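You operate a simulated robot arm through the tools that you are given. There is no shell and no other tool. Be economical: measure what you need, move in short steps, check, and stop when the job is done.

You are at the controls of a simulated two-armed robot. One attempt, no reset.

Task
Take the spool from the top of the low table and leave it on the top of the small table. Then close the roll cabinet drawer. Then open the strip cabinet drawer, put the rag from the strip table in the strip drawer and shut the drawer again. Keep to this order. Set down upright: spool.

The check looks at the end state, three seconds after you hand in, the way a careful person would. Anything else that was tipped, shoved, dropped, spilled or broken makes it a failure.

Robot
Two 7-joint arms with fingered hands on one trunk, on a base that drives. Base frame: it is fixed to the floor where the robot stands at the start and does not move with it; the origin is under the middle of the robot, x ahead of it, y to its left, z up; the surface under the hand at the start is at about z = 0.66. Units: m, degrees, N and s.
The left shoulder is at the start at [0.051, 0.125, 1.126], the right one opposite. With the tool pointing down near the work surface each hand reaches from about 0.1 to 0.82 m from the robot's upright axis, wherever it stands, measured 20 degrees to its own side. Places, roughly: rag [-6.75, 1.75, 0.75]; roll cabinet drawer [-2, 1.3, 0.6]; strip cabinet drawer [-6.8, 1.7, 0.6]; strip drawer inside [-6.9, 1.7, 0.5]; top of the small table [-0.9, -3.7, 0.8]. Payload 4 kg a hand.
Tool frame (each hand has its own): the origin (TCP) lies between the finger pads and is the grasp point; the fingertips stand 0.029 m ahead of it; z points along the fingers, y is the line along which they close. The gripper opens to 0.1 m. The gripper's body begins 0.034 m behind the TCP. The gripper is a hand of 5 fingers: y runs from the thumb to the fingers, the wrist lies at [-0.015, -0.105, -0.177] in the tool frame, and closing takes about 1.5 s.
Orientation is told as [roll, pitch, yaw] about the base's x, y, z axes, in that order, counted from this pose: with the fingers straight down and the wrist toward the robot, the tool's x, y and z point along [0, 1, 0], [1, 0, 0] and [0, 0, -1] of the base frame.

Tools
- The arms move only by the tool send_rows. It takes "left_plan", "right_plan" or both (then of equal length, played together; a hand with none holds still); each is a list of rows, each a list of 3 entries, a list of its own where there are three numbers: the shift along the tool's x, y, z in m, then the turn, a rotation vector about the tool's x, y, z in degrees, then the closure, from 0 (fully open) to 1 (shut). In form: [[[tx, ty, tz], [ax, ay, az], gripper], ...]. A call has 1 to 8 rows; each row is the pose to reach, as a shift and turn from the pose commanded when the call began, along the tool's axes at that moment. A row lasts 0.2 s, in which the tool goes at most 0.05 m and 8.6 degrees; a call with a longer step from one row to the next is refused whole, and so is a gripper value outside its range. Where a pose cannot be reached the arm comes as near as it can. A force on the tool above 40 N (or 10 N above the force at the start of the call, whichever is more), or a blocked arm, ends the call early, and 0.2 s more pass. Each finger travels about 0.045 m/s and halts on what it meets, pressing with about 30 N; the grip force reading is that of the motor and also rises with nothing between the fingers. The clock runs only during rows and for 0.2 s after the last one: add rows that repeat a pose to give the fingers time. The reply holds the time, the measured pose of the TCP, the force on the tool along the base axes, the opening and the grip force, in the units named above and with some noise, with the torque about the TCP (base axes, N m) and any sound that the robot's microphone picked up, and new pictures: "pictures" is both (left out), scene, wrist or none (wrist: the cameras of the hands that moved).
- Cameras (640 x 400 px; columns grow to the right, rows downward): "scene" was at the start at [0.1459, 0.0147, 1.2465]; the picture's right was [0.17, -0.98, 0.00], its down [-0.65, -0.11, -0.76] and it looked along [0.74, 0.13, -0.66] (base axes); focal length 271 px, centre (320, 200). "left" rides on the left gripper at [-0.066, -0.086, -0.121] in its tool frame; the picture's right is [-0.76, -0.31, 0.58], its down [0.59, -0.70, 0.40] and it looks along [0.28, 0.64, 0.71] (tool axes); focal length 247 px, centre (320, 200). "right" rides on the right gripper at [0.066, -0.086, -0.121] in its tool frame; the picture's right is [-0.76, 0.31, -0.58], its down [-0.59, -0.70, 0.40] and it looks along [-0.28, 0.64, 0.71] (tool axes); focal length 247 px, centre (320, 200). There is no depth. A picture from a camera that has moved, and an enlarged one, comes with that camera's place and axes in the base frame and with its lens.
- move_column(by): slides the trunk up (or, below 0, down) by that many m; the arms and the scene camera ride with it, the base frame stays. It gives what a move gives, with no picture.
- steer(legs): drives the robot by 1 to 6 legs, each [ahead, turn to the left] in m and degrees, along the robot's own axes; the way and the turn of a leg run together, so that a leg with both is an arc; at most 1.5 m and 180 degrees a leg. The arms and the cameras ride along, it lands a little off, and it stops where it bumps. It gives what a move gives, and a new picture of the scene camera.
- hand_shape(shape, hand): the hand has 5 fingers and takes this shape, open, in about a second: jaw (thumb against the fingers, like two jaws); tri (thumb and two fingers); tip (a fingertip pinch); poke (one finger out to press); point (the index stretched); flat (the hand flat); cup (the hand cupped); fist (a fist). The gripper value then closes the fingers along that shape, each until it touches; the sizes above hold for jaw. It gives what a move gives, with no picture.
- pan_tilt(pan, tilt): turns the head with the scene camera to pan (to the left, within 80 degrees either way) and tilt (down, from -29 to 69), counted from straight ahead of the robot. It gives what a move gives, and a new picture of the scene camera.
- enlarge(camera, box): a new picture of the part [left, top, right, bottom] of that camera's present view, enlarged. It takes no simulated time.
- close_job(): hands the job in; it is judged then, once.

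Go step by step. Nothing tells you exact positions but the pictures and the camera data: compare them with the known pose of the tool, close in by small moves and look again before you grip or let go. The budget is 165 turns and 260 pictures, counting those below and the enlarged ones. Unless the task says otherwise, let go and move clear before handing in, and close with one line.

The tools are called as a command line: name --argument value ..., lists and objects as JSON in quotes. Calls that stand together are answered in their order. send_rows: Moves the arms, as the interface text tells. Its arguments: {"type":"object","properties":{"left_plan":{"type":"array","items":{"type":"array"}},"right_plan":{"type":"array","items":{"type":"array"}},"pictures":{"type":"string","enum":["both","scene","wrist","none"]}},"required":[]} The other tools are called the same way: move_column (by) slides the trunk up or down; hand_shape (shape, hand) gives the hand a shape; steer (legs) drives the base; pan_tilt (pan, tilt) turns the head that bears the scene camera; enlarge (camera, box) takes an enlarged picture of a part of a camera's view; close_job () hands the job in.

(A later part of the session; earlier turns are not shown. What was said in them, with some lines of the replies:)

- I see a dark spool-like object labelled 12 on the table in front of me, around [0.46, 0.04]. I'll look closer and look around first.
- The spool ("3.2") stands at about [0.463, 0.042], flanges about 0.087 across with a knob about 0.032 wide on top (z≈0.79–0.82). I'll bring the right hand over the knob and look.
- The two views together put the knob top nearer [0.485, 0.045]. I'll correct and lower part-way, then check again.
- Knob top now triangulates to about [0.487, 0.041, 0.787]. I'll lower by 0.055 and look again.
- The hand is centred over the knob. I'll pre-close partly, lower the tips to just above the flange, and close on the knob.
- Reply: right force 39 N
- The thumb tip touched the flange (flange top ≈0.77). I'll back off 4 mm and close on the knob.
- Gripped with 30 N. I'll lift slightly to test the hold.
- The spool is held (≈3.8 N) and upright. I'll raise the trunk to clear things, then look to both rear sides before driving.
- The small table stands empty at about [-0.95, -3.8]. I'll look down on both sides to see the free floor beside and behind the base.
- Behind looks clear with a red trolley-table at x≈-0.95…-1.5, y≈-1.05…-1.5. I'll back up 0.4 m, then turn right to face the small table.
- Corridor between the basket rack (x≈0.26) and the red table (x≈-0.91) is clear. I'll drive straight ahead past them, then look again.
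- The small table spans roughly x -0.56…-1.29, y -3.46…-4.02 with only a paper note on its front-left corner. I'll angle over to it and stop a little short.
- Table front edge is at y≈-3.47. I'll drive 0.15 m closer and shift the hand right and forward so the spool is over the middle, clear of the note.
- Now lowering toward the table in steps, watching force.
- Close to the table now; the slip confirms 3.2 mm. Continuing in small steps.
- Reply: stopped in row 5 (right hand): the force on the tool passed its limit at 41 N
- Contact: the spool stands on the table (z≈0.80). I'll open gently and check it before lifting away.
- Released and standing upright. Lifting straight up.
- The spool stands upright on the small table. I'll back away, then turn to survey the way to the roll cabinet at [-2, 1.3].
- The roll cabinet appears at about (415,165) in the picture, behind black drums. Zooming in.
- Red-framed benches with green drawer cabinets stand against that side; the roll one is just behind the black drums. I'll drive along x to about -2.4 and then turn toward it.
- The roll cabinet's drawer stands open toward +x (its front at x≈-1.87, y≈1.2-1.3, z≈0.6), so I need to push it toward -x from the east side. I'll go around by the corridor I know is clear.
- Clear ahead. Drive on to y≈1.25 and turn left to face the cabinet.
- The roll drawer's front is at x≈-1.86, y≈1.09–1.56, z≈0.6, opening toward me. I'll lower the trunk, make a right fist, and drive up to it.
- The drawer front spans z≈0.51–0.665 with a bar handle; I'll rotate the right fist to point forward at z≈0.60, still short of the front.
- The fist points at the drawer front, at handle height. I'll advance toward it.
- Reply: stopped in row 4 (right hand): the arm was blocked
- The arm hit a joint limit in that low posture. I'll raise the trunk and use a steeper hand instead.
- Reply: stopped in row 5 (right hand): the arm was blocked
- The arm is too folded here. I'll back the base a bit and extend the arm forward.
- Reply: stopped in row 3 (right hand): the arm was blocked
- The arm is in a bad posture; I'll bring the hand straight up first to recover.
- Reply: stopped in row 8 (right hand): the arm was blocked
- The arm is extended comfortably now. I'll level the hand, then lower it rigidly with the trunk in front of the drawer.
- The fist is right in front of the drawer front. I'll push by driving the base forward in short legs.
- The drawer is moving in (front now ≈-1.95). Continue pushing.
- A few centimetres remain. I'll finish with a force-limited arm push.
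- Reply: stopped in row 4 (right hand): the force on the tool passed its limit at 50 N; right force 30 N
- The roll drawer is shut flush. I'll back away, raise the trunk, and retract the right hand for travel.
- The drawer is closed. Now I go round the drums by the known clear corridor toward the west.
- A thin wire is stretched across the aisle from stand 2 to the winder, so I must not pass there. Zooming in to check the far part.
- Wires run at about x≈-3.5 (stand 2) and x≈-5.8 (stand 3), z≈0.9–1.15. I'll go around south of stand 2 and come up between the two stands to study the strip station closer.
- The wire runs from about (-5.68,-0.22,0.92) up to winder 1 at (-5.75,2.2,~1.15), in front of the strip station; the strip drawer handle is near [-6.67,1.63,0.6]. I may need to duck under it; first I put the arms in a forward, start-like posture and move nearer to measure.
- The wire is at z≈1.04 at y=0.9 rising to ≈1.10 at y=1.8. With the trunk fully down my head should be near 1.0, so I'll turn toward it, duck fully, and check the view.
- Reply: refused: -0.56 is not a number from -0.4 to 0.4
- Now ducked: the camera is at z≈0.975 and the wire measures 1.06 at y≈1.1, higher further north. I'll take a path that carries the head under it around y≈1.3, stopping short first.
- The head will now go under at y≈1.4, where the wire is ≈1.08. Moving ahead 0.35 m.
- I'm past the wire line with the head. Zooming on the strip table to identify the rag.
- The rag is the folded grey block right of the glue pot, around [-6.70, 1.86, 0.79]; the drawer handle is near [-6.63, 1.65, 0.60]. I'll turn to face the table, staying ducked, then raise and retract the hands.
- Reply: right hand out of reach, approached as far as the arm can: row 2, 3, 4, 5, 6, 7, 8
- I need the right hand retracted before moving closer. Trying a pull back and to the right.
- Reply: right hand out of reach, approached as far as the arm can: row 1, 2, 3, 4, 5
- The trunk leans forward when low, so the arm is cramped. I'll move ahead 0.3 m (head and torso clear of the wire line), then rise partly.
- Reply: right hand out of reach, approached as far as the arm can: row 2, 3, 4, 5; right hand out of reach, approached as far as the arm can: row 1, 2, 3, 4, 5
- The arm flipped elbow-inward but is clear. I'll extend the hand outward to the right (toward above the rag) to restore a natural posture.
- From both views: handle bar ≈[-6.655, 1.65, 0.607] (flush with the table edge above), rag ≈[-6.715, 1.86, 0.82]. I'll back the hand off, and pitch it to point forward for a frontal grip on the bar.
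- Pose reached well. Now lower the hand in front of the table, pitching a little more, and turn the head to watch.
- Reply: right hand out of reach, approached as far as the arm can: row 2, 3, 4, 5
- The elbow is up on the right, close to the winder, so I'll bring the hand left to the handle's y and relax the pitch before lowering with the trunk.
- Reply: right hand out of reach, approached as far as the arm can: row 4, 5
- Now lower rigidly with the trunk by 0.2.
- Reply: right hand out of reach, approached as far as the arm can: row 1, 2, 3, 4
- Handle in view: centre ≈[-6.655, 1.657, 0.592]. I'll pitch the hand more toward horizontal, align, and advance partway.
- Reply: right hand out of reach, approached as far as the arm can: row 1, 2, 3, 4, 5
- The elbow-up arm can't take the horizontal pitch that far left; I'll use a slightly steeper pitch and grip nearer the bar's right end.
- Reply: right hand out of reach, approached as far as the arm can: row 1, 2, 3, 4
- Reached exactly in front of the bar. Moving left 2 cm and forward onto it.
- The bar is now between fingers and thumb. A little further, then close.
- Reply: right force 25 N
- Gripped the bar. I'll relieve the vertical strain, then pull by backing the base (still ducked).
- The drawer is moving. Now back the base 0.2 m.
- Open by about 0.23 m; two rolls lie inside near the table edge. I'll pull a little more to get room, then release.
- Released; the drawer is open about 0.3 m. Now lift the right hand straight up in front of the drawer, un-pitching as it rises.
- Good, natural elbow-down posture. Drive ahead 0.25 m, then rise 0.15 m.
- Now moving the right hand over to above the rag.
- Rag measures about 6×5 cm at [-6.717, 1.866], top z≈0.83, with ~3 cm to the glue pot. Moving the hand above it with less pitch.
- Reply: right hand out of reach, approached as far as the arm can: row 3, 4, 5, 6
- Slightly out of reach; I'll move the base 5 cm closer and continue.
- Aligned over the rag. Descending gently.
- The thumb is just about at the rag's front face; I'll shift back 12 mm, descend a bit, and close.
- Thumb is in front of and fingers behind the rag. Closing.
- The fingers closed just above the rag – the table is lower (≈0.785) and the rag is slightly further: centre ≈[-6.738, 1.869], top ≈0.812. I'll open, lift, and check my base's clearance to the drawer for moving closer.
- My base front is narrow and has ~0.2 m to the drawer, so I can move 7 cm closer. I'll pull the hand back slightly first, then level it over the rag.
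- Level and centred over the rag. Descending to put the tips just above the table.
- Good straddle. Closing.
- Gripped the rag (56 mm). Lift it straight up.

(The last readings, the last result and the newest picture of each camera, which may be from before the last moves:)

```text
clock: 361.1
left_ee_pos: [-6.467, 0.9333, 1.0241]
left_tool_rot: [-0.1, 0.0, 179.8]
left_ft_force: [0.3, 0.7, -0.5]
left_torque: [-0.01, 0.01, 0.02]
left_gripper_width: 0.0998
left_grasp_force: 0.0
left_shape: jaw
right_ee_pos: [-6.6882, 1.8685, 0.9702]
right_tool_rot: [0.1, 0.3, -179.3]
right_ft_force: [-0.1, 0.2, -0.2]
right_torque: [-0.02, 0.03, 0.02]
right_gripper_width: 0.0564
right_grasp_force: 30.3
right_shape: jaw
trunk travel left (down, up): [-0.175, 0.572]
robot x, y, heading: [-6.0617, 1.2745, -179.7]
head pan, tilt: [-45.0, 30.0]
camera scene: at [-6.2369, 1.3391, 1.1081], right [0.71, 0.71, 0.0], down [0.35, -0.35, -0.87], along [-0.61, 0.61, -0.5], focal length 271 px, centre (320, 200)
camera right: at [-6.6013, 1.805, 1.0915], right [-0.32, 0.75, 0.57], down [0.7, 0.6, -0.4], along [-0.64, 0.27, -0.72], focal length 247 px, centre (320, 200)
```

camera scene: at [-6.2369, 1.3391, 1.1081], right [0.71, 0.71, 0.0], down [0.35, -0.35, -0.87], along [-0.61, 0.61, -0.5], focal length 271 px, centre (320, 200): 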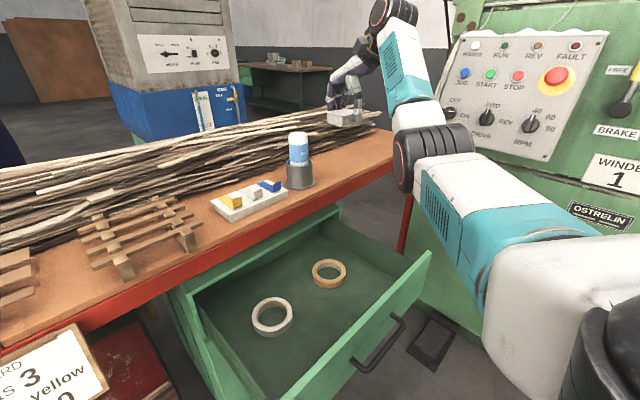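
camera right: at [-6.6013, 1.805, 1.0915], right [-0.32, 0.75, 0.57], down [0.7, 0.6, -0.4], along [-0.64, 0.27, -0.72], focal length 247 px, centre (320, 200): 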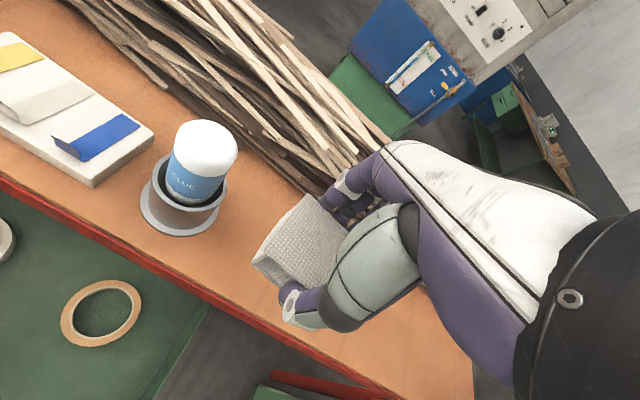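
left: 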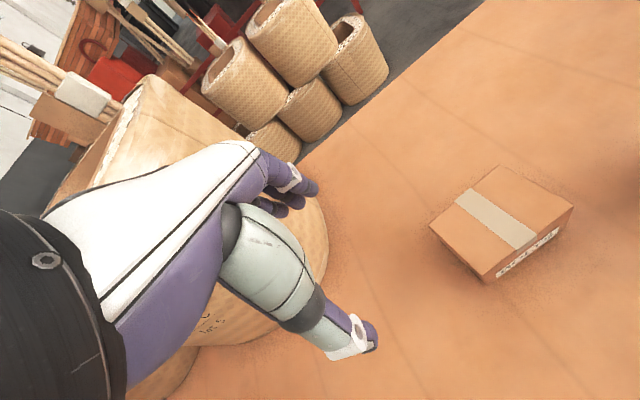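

Rag held. Back the base 0.1 m and bring the hand over the drawer.

steer --legs '[[-0.1, 0]]'

send_rows --right_plan '[[[0.03, -0.02, 0], [0, 0, 0], 1], [[0.065, -0.04, 0], [0, 0, 0], 1], [[0.1, -0.05, 0], [0, 0, 0], 1], [[0.135, -0.055, 0], [0, 0, 0], 1], [[0.17, -0.055, 0.01], [0, 0, 0], 1], [[0.2, -0.055, 0.03], [0, 0, 0], 1], [[0.205, -0.055, 0.06], [0, 0, 0], 1], [[0.205, -0.055, 0.09], [0, 0, 0], 1]]' --pictures "both"

```text
clock: 362.2
left_ee_pos: [-6.3675, 0.934, 1.0236]
left_tool_rot: [-0.1, 0.0, 179.8]
left_ft_force: [-0.1, -0.8, 0.4]
left_torque: [-0.02, 0.01, 0.0]
left_gripper_width: 0.1002
left_grasp_force: 0.1
left_shape: jaw
right_ee_pos: [-6.5886, 1.8711, 0.971]
right_tool_rot: [0.1, 0.2, -179.5]
right_ft_force: [0.8, -0.1, -0.1]
right_torque: [-0.01, 0.02, -0.04]
right_gripper_width: 0.0565
right_grasp_force: 30.1
right_shape: jaw
trunk travel left (down, up): [-0.175, 0.572]
robot x, y, heading: [-5.9608, 1.2777, -179.9]
head pan, tilt: [-45.0, 30.0]
camera scene: at [-6.1368, 1.3394, 1.1082], right [0.71, 0.71, 0.0], down [0.35, -0.35, -0.87], along [-0.61, 0.61, -0.5], focal length 271 px, centre (320, 200)
```

scene: 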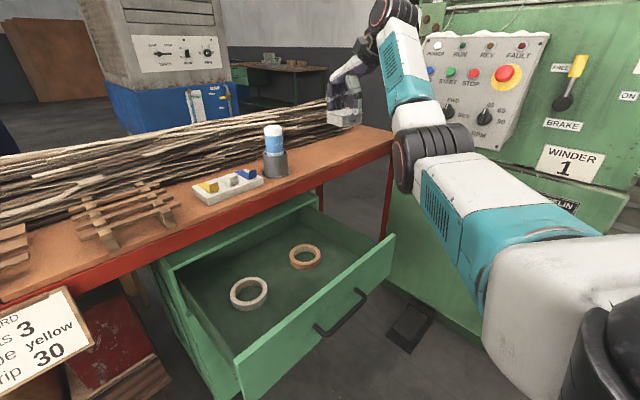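

```text
clock: 364.0
left_ee_pos: [-6.3684, 0.9353, 1.0239]
left_tool_rot: [0.0, 0.0, 179.6]
left_ft_force: [0.4, -0.7, 0.5]
left_torque: [-0.02, -0.04, -0.03]
left_gripper_width: 0.0997
left_grasp_force: 0.1
left_shape: jaw
right_ee_pos: [-6.5309, 1.6656, 0.8811]
right_tool_rot: [0.1, 0.2, -179.3]
right_ft_force: [0.0, 0.7, -0.3]
right_torque: [0.0, 0.01, -0.02]
right_gripper_width: 0.0562
right_grasp_force: 30.2
right_shape: jaw
trunk travel left (down, up): [-0.175, 0.572]
robot x, y, heading: [-5.9568, 1.2738, -180.0]
head pan, tilt: [-45.0, 30.0]
camera scene: at [-6.1373, 1.3396, 1.1081], right [0.71, 0.71, 0.0], down [0.35, -0.35, -0.87], along [-0.61, 0.61, -0.5], focal length 271 px, centre (320, 200)
camera right: at [-6.4436, 1.6014, 1.0023], right [-0.32, 0.76, 0.57], down [0.7, 0.59, -0.4], along [-0.64, 0.28, -0.72], focal length 247 px, centre (320, 200)
```

scene: 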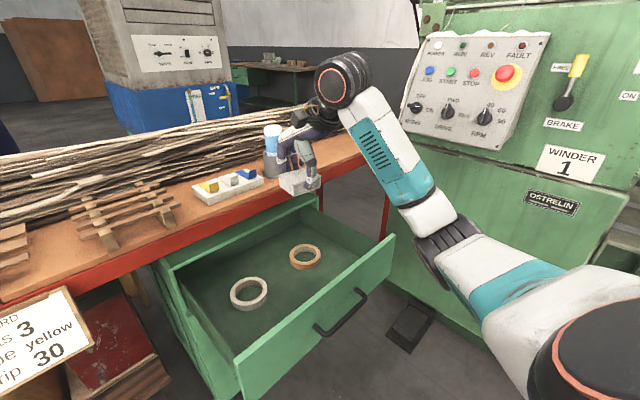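
right: 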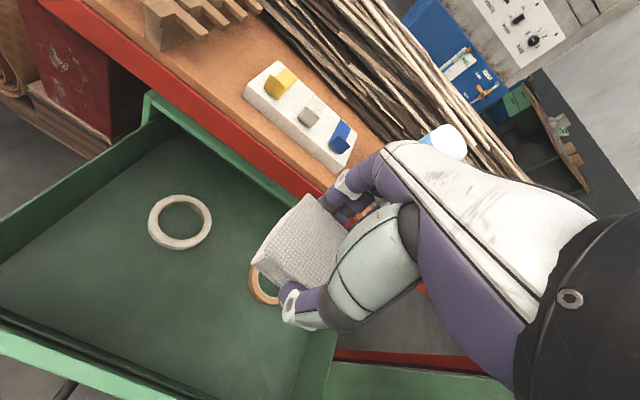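

Rag is over the open drawer, between the two rolls. Lowering.

send_rows --right_plan '[[[0.005, -0.002, 0.04], [0, 0, 0], 1], [[0.01, -0.004, 0.08], [0, 0, 0], 1], [[0.01, -0.005, 0.12], [0, 0, 0], 1], [[0.01, -0.005, 0.16], [0, 0, 0], 1], [[0.01, -0.005, 0.19], [0, 0, 0], 1], [[0.01, -0.005, 0.19], [0, 0, 0], 1]]' --pictures "both"

```text
clock: 365.4
left_ee_pos: [-6.3687, 0.9335, 1.0235]
left_tool_rot: [-0.1, 0.0, 179.6]
left_ft_force: [-0.4, -1.4, 0.2]
left_torque: [0.01, 0.02, 0.0]
left_gripper_width: 0.0998
left_grasp_force: 0.0
left_shape: jaw
right_ee_pos: [-6.5233, 1.6555, 0.691]
right_tool_rot: [0.1, 0.2, -179.4]
right_ft_force: [0.1, -0.3, -0.8]
right_torque: [0.03, -0.01, 0.03]
right_gripper_width: 0.0562
right_grasp_force: 30.1
right_shape: jaw
trunk travel left (down, up): [-0.175, 0.572]
robot x, y, heading: [-5.9611, 1.2763, -179.9]
head pan, tilt: [-45.0, 30.0]
camera scene: at [-6.1372, 1.3395, 1.1082], right [0.71, 0.71, 0.0], down [0.35, -0.35, -0.87], along [-0.61, 0.61, -0.5], focal length 271 px, centre (320, 200)
camera right: at [-6.4359, 1.5908, 0.8116], right [-0.32, 0.75, 0.57], down [0.7, 0.6, -0.4], along [-0.64, 0.28, -0.72], focal length 247 px, centre (320, 200)
```

scene: 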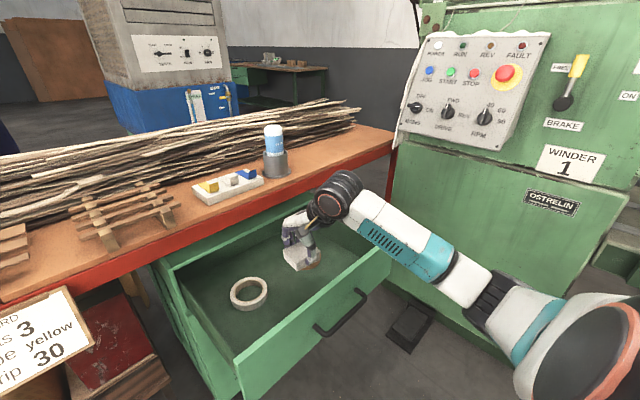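
right: 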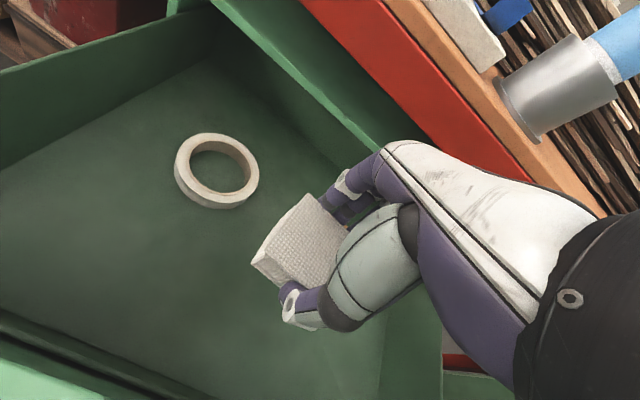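

send_rows --right_plan '[[[0, 0, 0.02], [0, 0, 0], 1], [[0, 0, 0.04], [0, 0, 0], 1], [[0, 0, 0.06], [0, 0, 0], 1], [[0, 0, 0.08], [0, 0, 0], 1], [[0, 0, 0.08], [0, 0, 0], 1]]' --pictures "both"

```text
clock: 366.6
left_ee_pos: [-6.3686, 0.9344, 1.0245]
left_tool_rot: [-0.2, 0.0, 179.8]
left_ft_force: [0.3, -0.3, -0.1]
left_torque: [0.01, -0.02, 0.03]
left_gripper_width: 0.0997
left_grasp_force: 0.0
left_shape: jaw
right_ee_pos: [-6.5257, 1.6555, 0.61]
right_tool_rot: [0.0, 0.2, -179.4]
right_ft_force: [0.2, -0.5, 1.1]
right_torque: [-0.03, 0.02, 0.02]
right_gripper_width: 0.0563
right_grasp_force: 30.4
right_shape: jaw
trunk travel left (down, up): [-0.175, 0.572]
robot x, y, heading: [-5.9604, 1.2744, -179.8]
head pan, tilt: [-45.0, 30.0]
camera scene: at [-6.1372, 1.3394, 1.1082], right [0.71, 0.71, 0.0], down [0.35, -0.35, -0.87], along [-0.61, 0.61, -0.5], focal length 271 px, centre (320, 200)
camera right: at [-6.4378, 1.5912, 0.7316], right [-0.32, 0.75, 0.57], down [0.7, 0.6, -0.4], along [-0.64, 0.28, -0.72], focal length 247 px, centre (320, 200)
```

scene: 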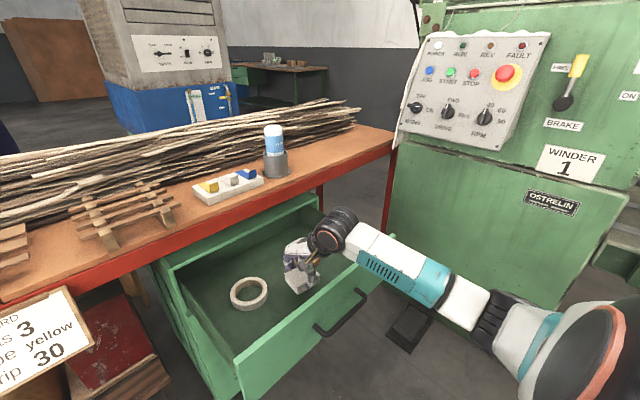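
right: 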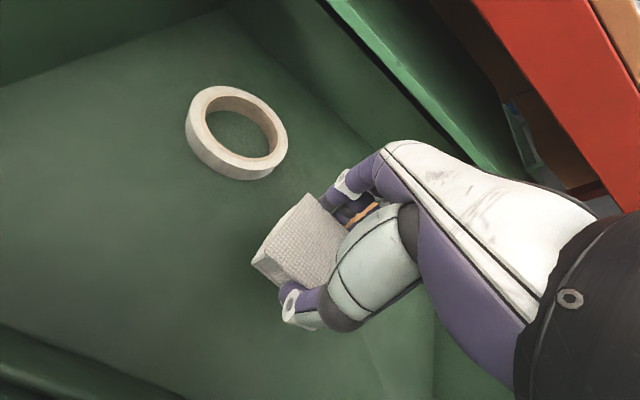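

send_rows --right_plan '[[[0, 0, 0.007], [0, 0, 0], 1], [[0, 0, 0.014], [0, 0, 0], 1], [[0, 0, 0.021], [0, 0, 0], 1], [[0, 0, 0.028], [0, 0, 0], 1], [[0, 0, 0.034], [0, 0, 0], 1], [[0, 0, 0.034], [0, 0, 0], 1]]' --pictures "scene"

```text
clock: 368.0
left_ee_pos: [-6.3686, 0.9344, 1.0237]
left_tool_rot: [-0.1, 0.0, 179.8]
left_ft_force: [-0.6, -1.0, -0.6]
left_torque: [0.01, 0.01, 0.01]
left_gripper_width: 0.0999
left_grasp_force: 0.1
left_shape: jaw
right_ee_pos: [-6.5265, 1.6562, 0.5766]
right_tool_rot: [0.2, 0.3, -179.4]
right_ft_force: [-0.4, -0.4, -0.1]
right_torque: [0.03, 0.02, 0.03]
right_gripper_width: 0.0562
right_grasp_force: 29.8
right_shape: jaw
trunk travel left (down, up): [-0.175, 0.572]
robot x, y, heading: [-5.9602, 1.2746, -179.9]
head pan, tilt: [-45.0, 30.0]
camera scene: at [-6.1372, 1.3394, 1.1082], right [0.71, 0.71, 0.0], down [0.35, -0.35, -0.87], along [-0.61, 0.61, -0.5], focal length 271 px, centre (320, 200)
```

scene: 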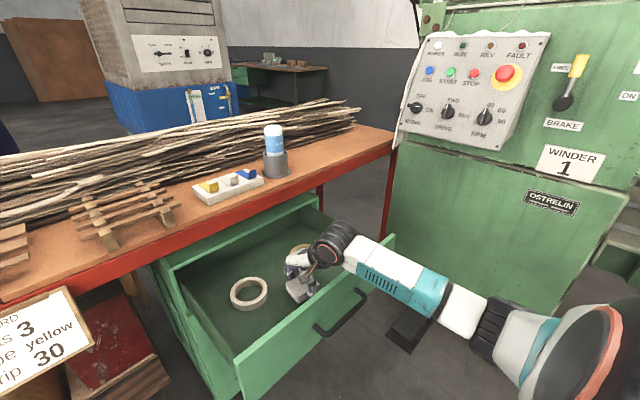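

Low in the drawer now. Releasing the rag.

send_rows --right_plan '[[[0, 0, 0], [0, 0, 0], 0.8], [[0, 0, 0], [0, 0, 0], 0.5], [[0, 0, 0], [0, 0, 0], 0.25], [[0, 0, 0], [0, 0, 0], 0.15], [[0, 0, 0], [0, 0, 0], 0.15], [[0, 0, -0.03], [0, 0, 0], 0.15], [[0, 0, -0.06], [0, 0, 0], 0.15]]' --pictures "both"

```text
clock: 369.6
left_ee_pos: [-6.368, 0.9344, 1.0232]
left_tool_rot: [0.0, 0.0, 179.7]
left_ft_force: [-0.5, 0.0, 0.1]
left_torque: [0.0, 0.01, -0.02]
left_gripper_width: 0.0998
left_grasp_force: 0.1
left_shape: jaw
right_ee_pos: [-6.5274, 1.6541, 0.6359]
right_tool_rot: [0.1, 0.3, -179.5]
right_ft_force: [-0.2, 0.4, -0.4]
right_torque: [0.0, 0.0, 0.01]
right_gripper_width: 0.0846
right_grasp_force: 0.0
right_shape: jaw
trunk travel left (down, up): [-0.175, 0.572]
robot x, y, heading: [-5.959, 1.2733, -180.1]
head pan, tilt: [-45.0, 30.0]
camera scene: at [-6.1371, 1.3393, 1.1082], right [0.71, 0.71, 0.0], down [0.35, -0.35, -0.87], along [-0.61, 0.61, -0.5], focal length 271 px, centre (320, 200)
camera right: at [-6.4383, 1.5901, 0.758], right [-0.32, 0.75, 0.57], down [0.7, 0.6, -0.4], along [-0.64, 0.28, -0.72], focal length 247 px, centre (320, 200)
```

scene: 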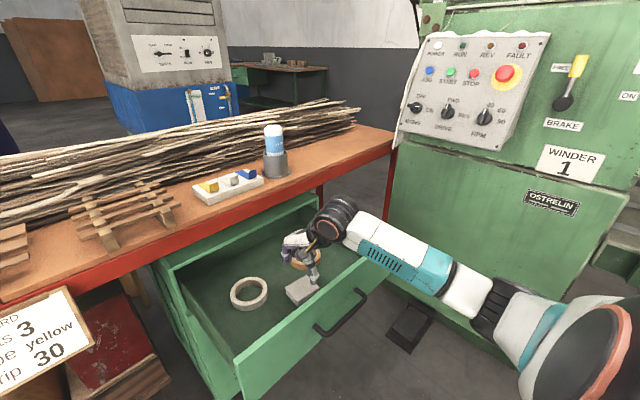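
right: 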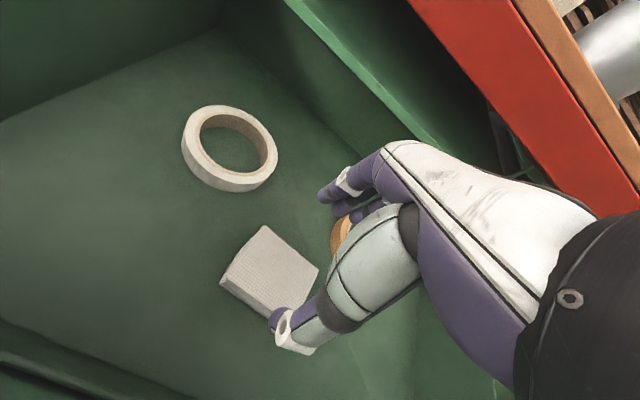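

The rag lies flat in the drawer. Lift the hand out high.

send_rows --right_plan '[[[0, 0, -0.045], [0, 0, 0], 0.1], [[0, 0, -0.09], [0, 0, 0], 0.1], [[0, 0, -0.135], [0, 0, 0], 0], [[0, 0, -0.18], [0, 0, 0], 0], [[0, 0, -0.225], [0, 0, 0], 0], [[0, 0, -0.27], [0, 0, 0], 0], [[0, 0, -0.315], [0, 0, 0], 0], [[0, 0, -0.36], [0, 0, 0], 0]]' --pictures "scene"

move_column --by -0.16

hand_shape --hand "right" --shape "fist"

steer --legs '[[-0.28, 0]]'

```text
clock: 371.4
left_ee_pos: [-6.3678, 0.9331, 1.0241]
left_tool_rot: [-0.1, 0.0, 179.6]
left_ft_force: [0.1, 0.4, 0.0]
left_torque: [0.0, -0.01, 0.0]
left_gripper_width: 0.0998
left_grasp_force: 0.2
left_shape: jaw
right_ee_pos: [-6.5277, 1.6555, 0.9966]
right_tool_rot: [0.1, 0.4, -179.4]
right_ft_force: [-0.6, 0.7, 0.3]
right_torque: [-0.06, -0.01, 0.03]
right_gripper_width: 0.0996
right_grasp_force: 0.0
right_shape: jaw
trunk travel left (down, up): [-0.175, 0.572]
robot x, y, heading: [-5.9598, 1.2758, -179.9]
head pan, tilt: [-45.0, 30.0]
camera scene: at [-6.137, 1.3391, 1.1082], right [0.71, 0.71, 0.0], down [0.35, -0.35, -0.87], along [-0.61, 0.61, -0.5], focal length 271 px, centre (320, 200)
```

scene: 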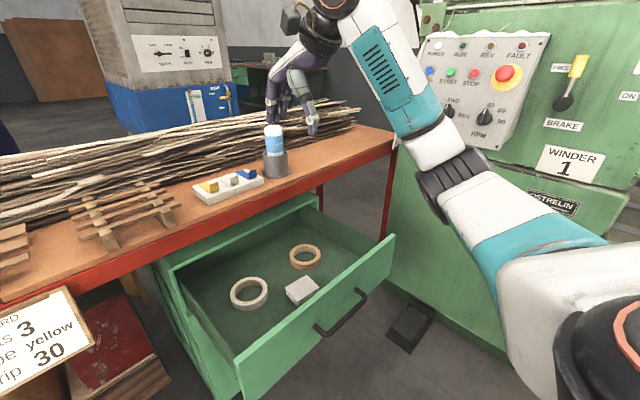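

```text
clock: 373.2
left_ee_pos: [-6.3676, 0.9338, 0.8641]
left_tool_rot: [-0.1, 0.0, 179.7]
left_ft_force: [-0.6, -0.2, -0.4]
left_torque: [-0.03, 0.0, -0.01]
left_gripper_width: 0.0996
left_grasp_force: 0.0
left_shape: jaw
right_ee_pos: [-6.526, 1.6555, 0.8373]
right_tool_rot: [0.0, 0.2, -179.5]
right_ft_force: [0.5, 0.1, -0.1]
right_torque: [-0.06, -0.01, 0.0]
right_gripper_width: 0.1
right_grasp_force: 0.1
right_shape: jaw
trunk travel left (down, up): [-0.015, 0.732]
robot x, y, heading: [-5.9629, 1.2704, -180.1]
head pan, tilt: [-45.0, 30.0]
```

```text
clock: 374.1
left_ee_pos: [-6.3683, 0.9339, 0.8635]
left_tool_rot: [-0.2, 0.0, 179.8]
left_ft_force: [-0.8, -0.9, -0.8]
left_torque: [0.01, -0.03, 0.0]
left_gripper_width: 0.0996
left_grasp_force: 0.0
left_shape: jaw
right_ee_pos: [-6.5263, 1.6567, 0.8368]
right_tool_rot: [0.0, 0.1, -179.4]
right_ft_force: [-0.4, 0.1, -0.2]
right_torque: [-0.01, 0.01, 0.03]
right_gripper_width: 0.0
right_grasp_force: 0.0
right_shape: fist
trunk travel left (down, up): [-0.015, 0.732]
robot x, y, heading: [-5.9585, 1.2723, -180.1]
head pan, tilt: [-45.0, 30.0]
```

```text
clock: 376.1
left_ee_pos: [-6.0855, 0.9327, 0.8629]
left_tool_rot: [-0.1, 0.0, 179.9]
left_ft_force: [0.2, -0.8, 0.3]
left_torque: [0.0, -0.02, -0.01]
left_gripper_width: 0.0997
left_grasp_force: 0.1
left_shape: jaw
right_ee_pos: [-6.248, 1.6537, 0.8366]
right_tool_rot: [0.1, 0.1, -179.1]
right_ft_force: [0.2, -0.6, 0.4]
right_torque: [0.0, 0.02, 0.01]
right_gripper_width: 0.0001
right_grasp_force: 0.0
right_shape: fist
trunk travel left (down, up): [-0.015, 0.732]
robot x, y, heading: [-5.679, 1.2757, -179.5]
head pan, tilt: [-45.0, 30.0]
camera scene: at [-5.93, 1.3392, 0.9379], right [0.7, 0.71, 0.0], down [0.36, -0.35, -0.87], along [-0.61, 0.61, -0.5], focal length 271 px, centre (320, 200)
```

scene: 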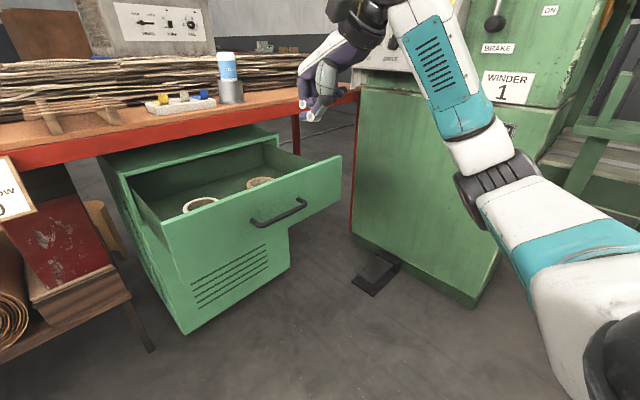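

The hand is in front of the drawer now. Lowering the fist to the drawer front's height.

send_rows --right_plan '[[[0, 0, 0.04], [-6, 0, 0], 0], [[0.005, 0, 0.08], [-12, 0, 0], 0], [[0.01, 0, 0.12], [-18, 0, 0], 0], [[0.015, 0, 0.16], [-24, 0, 0], 0], [[0.02, 0, 0.2], [-30, 0, 0], 0], [[0.02, 0, 0.225], [-36, 0, 0], 0], [[0.02, 0, 0.225], [-36, 0, 0], 0]]' --pictures "scene"

```text
clock: 377.7
left_ee_pos: [-6.0862, 0.9328, 0.8639]
left_tool_rot: [-0.2, -0.1, 180.0]
left_ft_force: [0.4, 0.4, -0.2]
left_torque: [0.0, -0.01, 0.04]
left_gripper_width: 0.0997
left_grasp_force: 0.0
left_shape: jaw
right_ee_pos: [-6.2467, 1.6328, 0.6116]
right_tool_rot: [0.0, -35.8, -179.1]
right_ft_force: [0.0, -0.3, 0.3]
right_torque: [-0.05, -0.01, 0.0]
right_gripper_width: 0.0
right_grasp_force: 0.0
right_shape: fist
trunk travel left (down, up): [-0.015, 0.732]
robot x, y, heading: [-5.6783, 1.2754, -179.3]
head pan, tilt: [-45.0, 30.0]
camera scene: at [-5.93, 1.3391, 0.938], right [0.7, 0.71, 0.0], down [0.36, -0.35, -0.87], along [-0.61, 0.61, -0.5], focal length 271 px, centre (320, 200)
```

scene: 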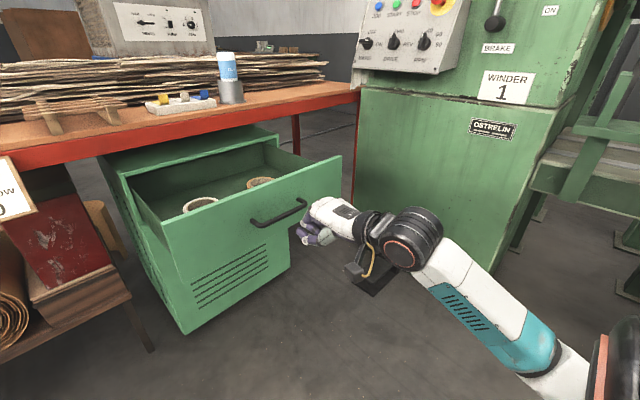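

The fist is at the handle bar's height. Push by driving forward.

steer --legs '[[0.25, 0]]'

```text
clock: 379.5
left_ee_pos: [-6.3367, 0.9318, 0.8636]
left_tool_rot: [-0.1, 0.1, 180.0]
left_ft_force: [-0.9, 0.2, -0.4]
left_torque: [0.0, -0.01, 0.02]
left_gripper_width: 0.1
left_grasp_force: 0.0
left_shape: jaw
right_ee_pos: [-6.4959, 1.6347, 0.6116]
right_tool_rot: [0.1, -35.7, -179.2]
right_ft_force: [-0.5, -0.4, -0.2]
right_torque: [-0.02, -0.01, 0.03]
right_gripper_width: 0.0002
right_grasp_force: 0.0
right_shape: fist
trunk travel left (down, up): [-0.015, 0.732]
robot x, y, heading: [-5.9266, 1.276, -179.8]
head pan, tilt: [-45.0, 30.0]
camera scene: at [-6.1801, 1.3387, 0.9379], right [0.71, 0.71, 0.0], down [0.35, -0.35, -0.87], along [-0.61, 0.61, -0.5], focal length 271 px, centre (320, 200)
```

scene: 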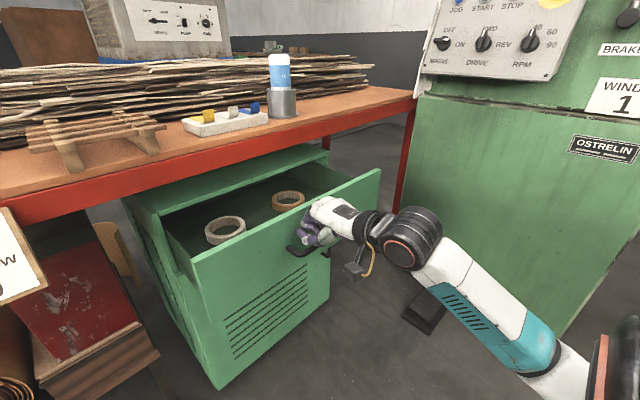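

steer --legs '[[0.1, 0]]'

enlarge --camera "scene" --box '[140, 110, 440, 300]'

```text
clock: 380.7
left_ee_pos: [-6.4385, 0.9336, 0.8634]
left_tool_rot: [-0.1, 0.0, 179.9]
left_ft_force: [0.0, -0.6, 0.8]
left_torque: [0.03, -0.01, 0.03]
left_gripper_width: 0.0997
left_grasp_force: 0.1
left_shape: jaw
right_ee_pos: [-6.5976, 1.6348, 0.6125]
right_tool_rot: [0.1, -35.8, -179.3]
right_ft_force: [-0.1, 0.2, 0.4]
right_torque: [-0.01, 0.0, 0.0]
right_gripper_width: 0.0
right_grasp_force: 0.0
right_shape: fist
trunk travel left (down, up): [-0.015, 0.732]
robot x, y, heading: [-6.0299, 1.2787, -179.9]
head pan, tilt: [-45.0, 30.0]
camera scene: at [-6.2812, 1.3387, 0.9379], right [0.71, 0.71, 0.0], down [0.35, -0.35, -0.87], along [-0.61, 0.61, -0.5], focal length 271 px, centre (320, 200)
```

scene: 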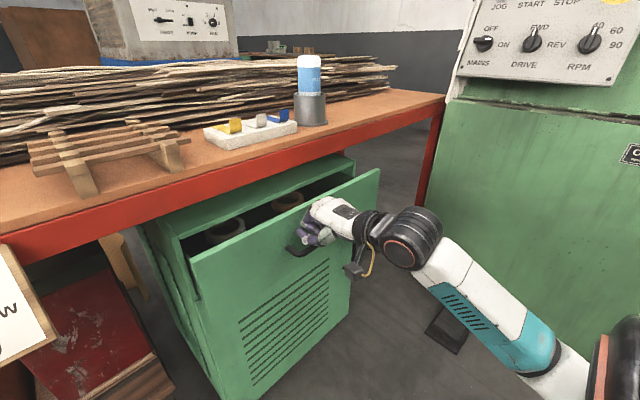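

```text
2.11 times, centred on (290, 205) of scene
camera zoom: at [-6.2812, 1.3387, 0.9379], right [0.71, 0.71, 0.0], down [0.35, -0.35, -0.87], along [-0.61, 0.61, -0.5], focal length 571 px, centre (383, 190)
```

zoom: 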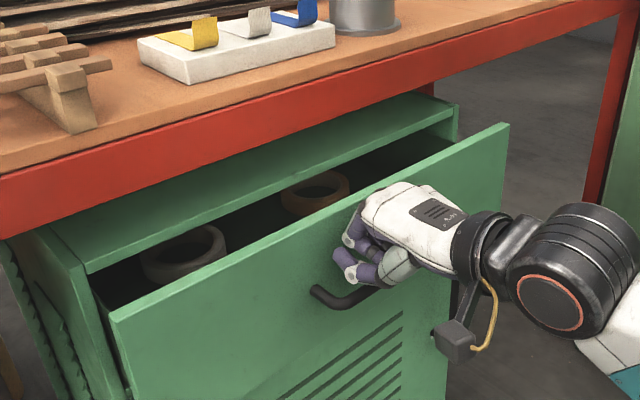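

About 5 cm remain. Finish with a force-limited arm push.

send_rows --right_plan '[[[0, 0.008, 0.006], [0, 0, 0], 0], [[0, 0.016, 0.012], [0, 0, 0], 0], [[0, 0.024, 0.018], [0, 0, 0], 0], [[0, 0.032, 0.024], [0, 0, 0], 0], [[0, 0.041, 0.03], [0, 0, 0], 0], [[0, 0.049, 0.036], [0, 0, 0], 0], [[0, 0.057, 0.042], [0, 0, 0], 0], [[0, 0.065, 0.048], [0, 0, 0], 0]]' --pictures "none"

enlarge --camera "scene" --box '[140, 110, 440, 300]'

```text
clock: 382.5
left_ee_pos: [-6.4343, 0.933, 0.8649]
left_tool_rot: [-0.1, -0.1, 179.9]
left_ft_force: [-0.2, -0.3, -0.1]
left_torque: [-0.04, 0.0, 0.0]
left_gripper_width: 0.0999
left_grasp_force: 0.0
left_shape: jaw
right_ee_pos: [-6.6718, 1.6334, 0.6116]
right_tool_rot: [0.0, -35.8, -179.0]
right_ft_force: [37.2, 2.4, 6.8]
right_torque: [-0.07, 0.27, 0.43]
right_gripper_width: 0.0
right_grasp_force: 0.0
right_shape: fist
trunk travel left (down, up): [-0.015, 0.732]
robot x, y, heading: [-6.0314, 1.2729, -180.0]
head pan, tilt: [-45.0, 30.0]
stopped in row 8 (right hand): the force on the tool passed its limit at 55 N (the readings are from after the stop); the commanded pose is now the measured one
```

```text
2.11 times, centred on (290, 205) of scene
camera zoom: at [-6.2776, 1.3387, 0.9388], right [0.71, 0.71, 0.0], down [0.35, -0.35, -0.87], along [-0.61, 0.61, -0.5], focal length 571 px, centre (383, 190)
```

zoom: 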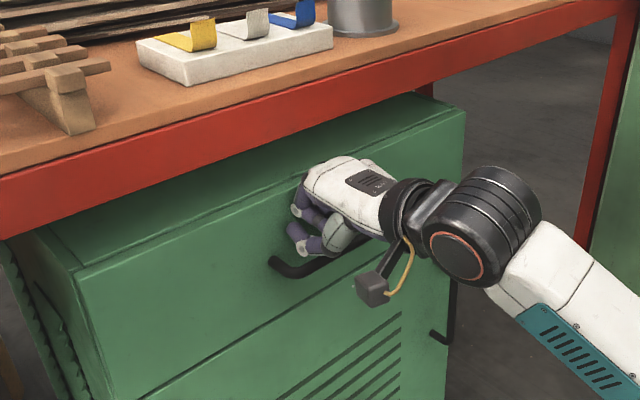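

The strip drawer is shut. Back the base away 0.25 m and verify.

send_rows --right_plan '[[[0, -0.01, -0.008], [0, 0, 0], 0], [[0, -0.03, -0.022], [0, 0, 0], 0], [[0, -0.05, -0.037], [0, 0, 0], 0]]' --pictures "none"

steer --legs '[[-0.2, 0]]'

enlarge --camera "scene" --box '[40, 60, 400, 300]'

```text
clock: 383.3
left_ee_pos: [-6.4381, 0.933, 0.8627]
left_tool_rot: [-0.2, 0.1, 179.8]
left_ft_force: [0.1, -0.1, -0.3]
left_torque: [0.04, 0.02, 0.03]
left_gripper_width: 0.1
left_grasp_force: 0.0
left_shape: jaw
right_ee_pos: [-6.6119, 1.6346, 0.6098]
right_tool_rot: [0.1, -35.7, -179.2]
right_ft_force: [0.2, 0.7, 0.3]
right_torque: [0.01, 0.05, -0.04]
right_gripper_width: 0.0
right_grasp_force: 0.0
right_shape: fist
trunk travel left (down, up): [-0.015, 0.732]
robot x, y, heading: [-6.0263, 1.273, -179.7]
head pan, tilt: [-45.0, 30.0]
```

```text
clock: 384.9
left_ee_pos: [-6.2364, 0.9333, 0.8628]
left_tool_rot: [-0.1, 0.1, 179.6]
left_ft_force: [-0.2, -0.1, -0.2]
left_torque: [0.01, -0.04, -0.01]
left_gripper_width: 0.0999
left_grasp_force: 0.0
left_shape: jaw
right_ee_pos: [-6.4082, 1.6368, 0.6108]
right_tool_rot: [0.0, -35.7, -179.4]
right_ft_force: [-1.0, -0.2, 0.0]
right_torque: [-0.03, -0.01, 0.0]
right_gripper_width: 0.0001
right_grasp_force: 0.2
right_shape: fist
trunk travel left (down, up): [-0.015, 0.732]
robot x, y, heading: [-5.8288, 1.2765, 179.8]
head pan, tilt: [-45.0, 30.0]
camera scene: at [-6.0777, 1.3397, 0.9379], right [0.71, 0.71, 0.0], down [0.35, -0.35, -0.87], along [-0.61, 0.61, -0.5], focal length 271 px, centre (320, 200)
```

scene: 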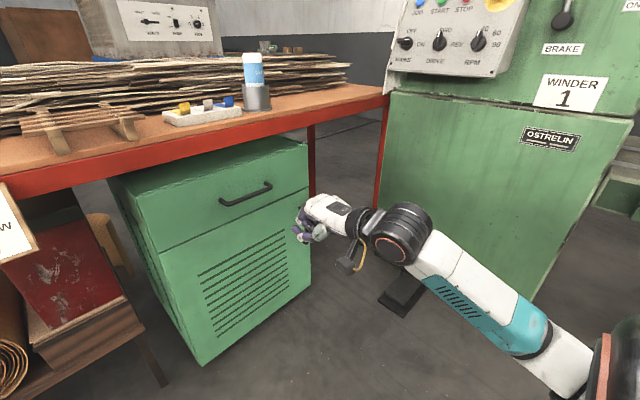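

```text
1.67 times, centred on (220, 180) of scene
camera zoom: at [-6.0777, 1.3397, 0.9379], right [0.71, 0.71, 0.0], down [0.35, -0.35, -0.87], along [-0.61, 0.61, -0.5], focal length 452 px, centre (487, 233)
```

zoom: 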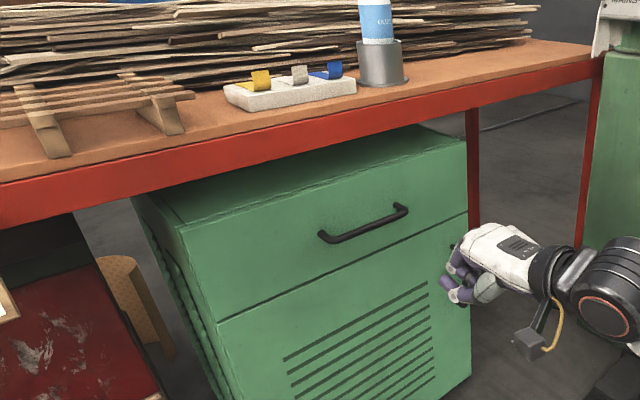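

The strip drawer is shut with the rag inside, the hands are clear, and nothing nearby is disturbed. The spool and the roll drawer were both checked earlier, so I'm handing in.

close_job

```text
The job is handed in.
```

I did the steps in your order and handed the job in. The spool stands upright on the small table, the roll drawer is closed, and the rag is in the closed strip drawer. I saw nothing else knocked or moved.
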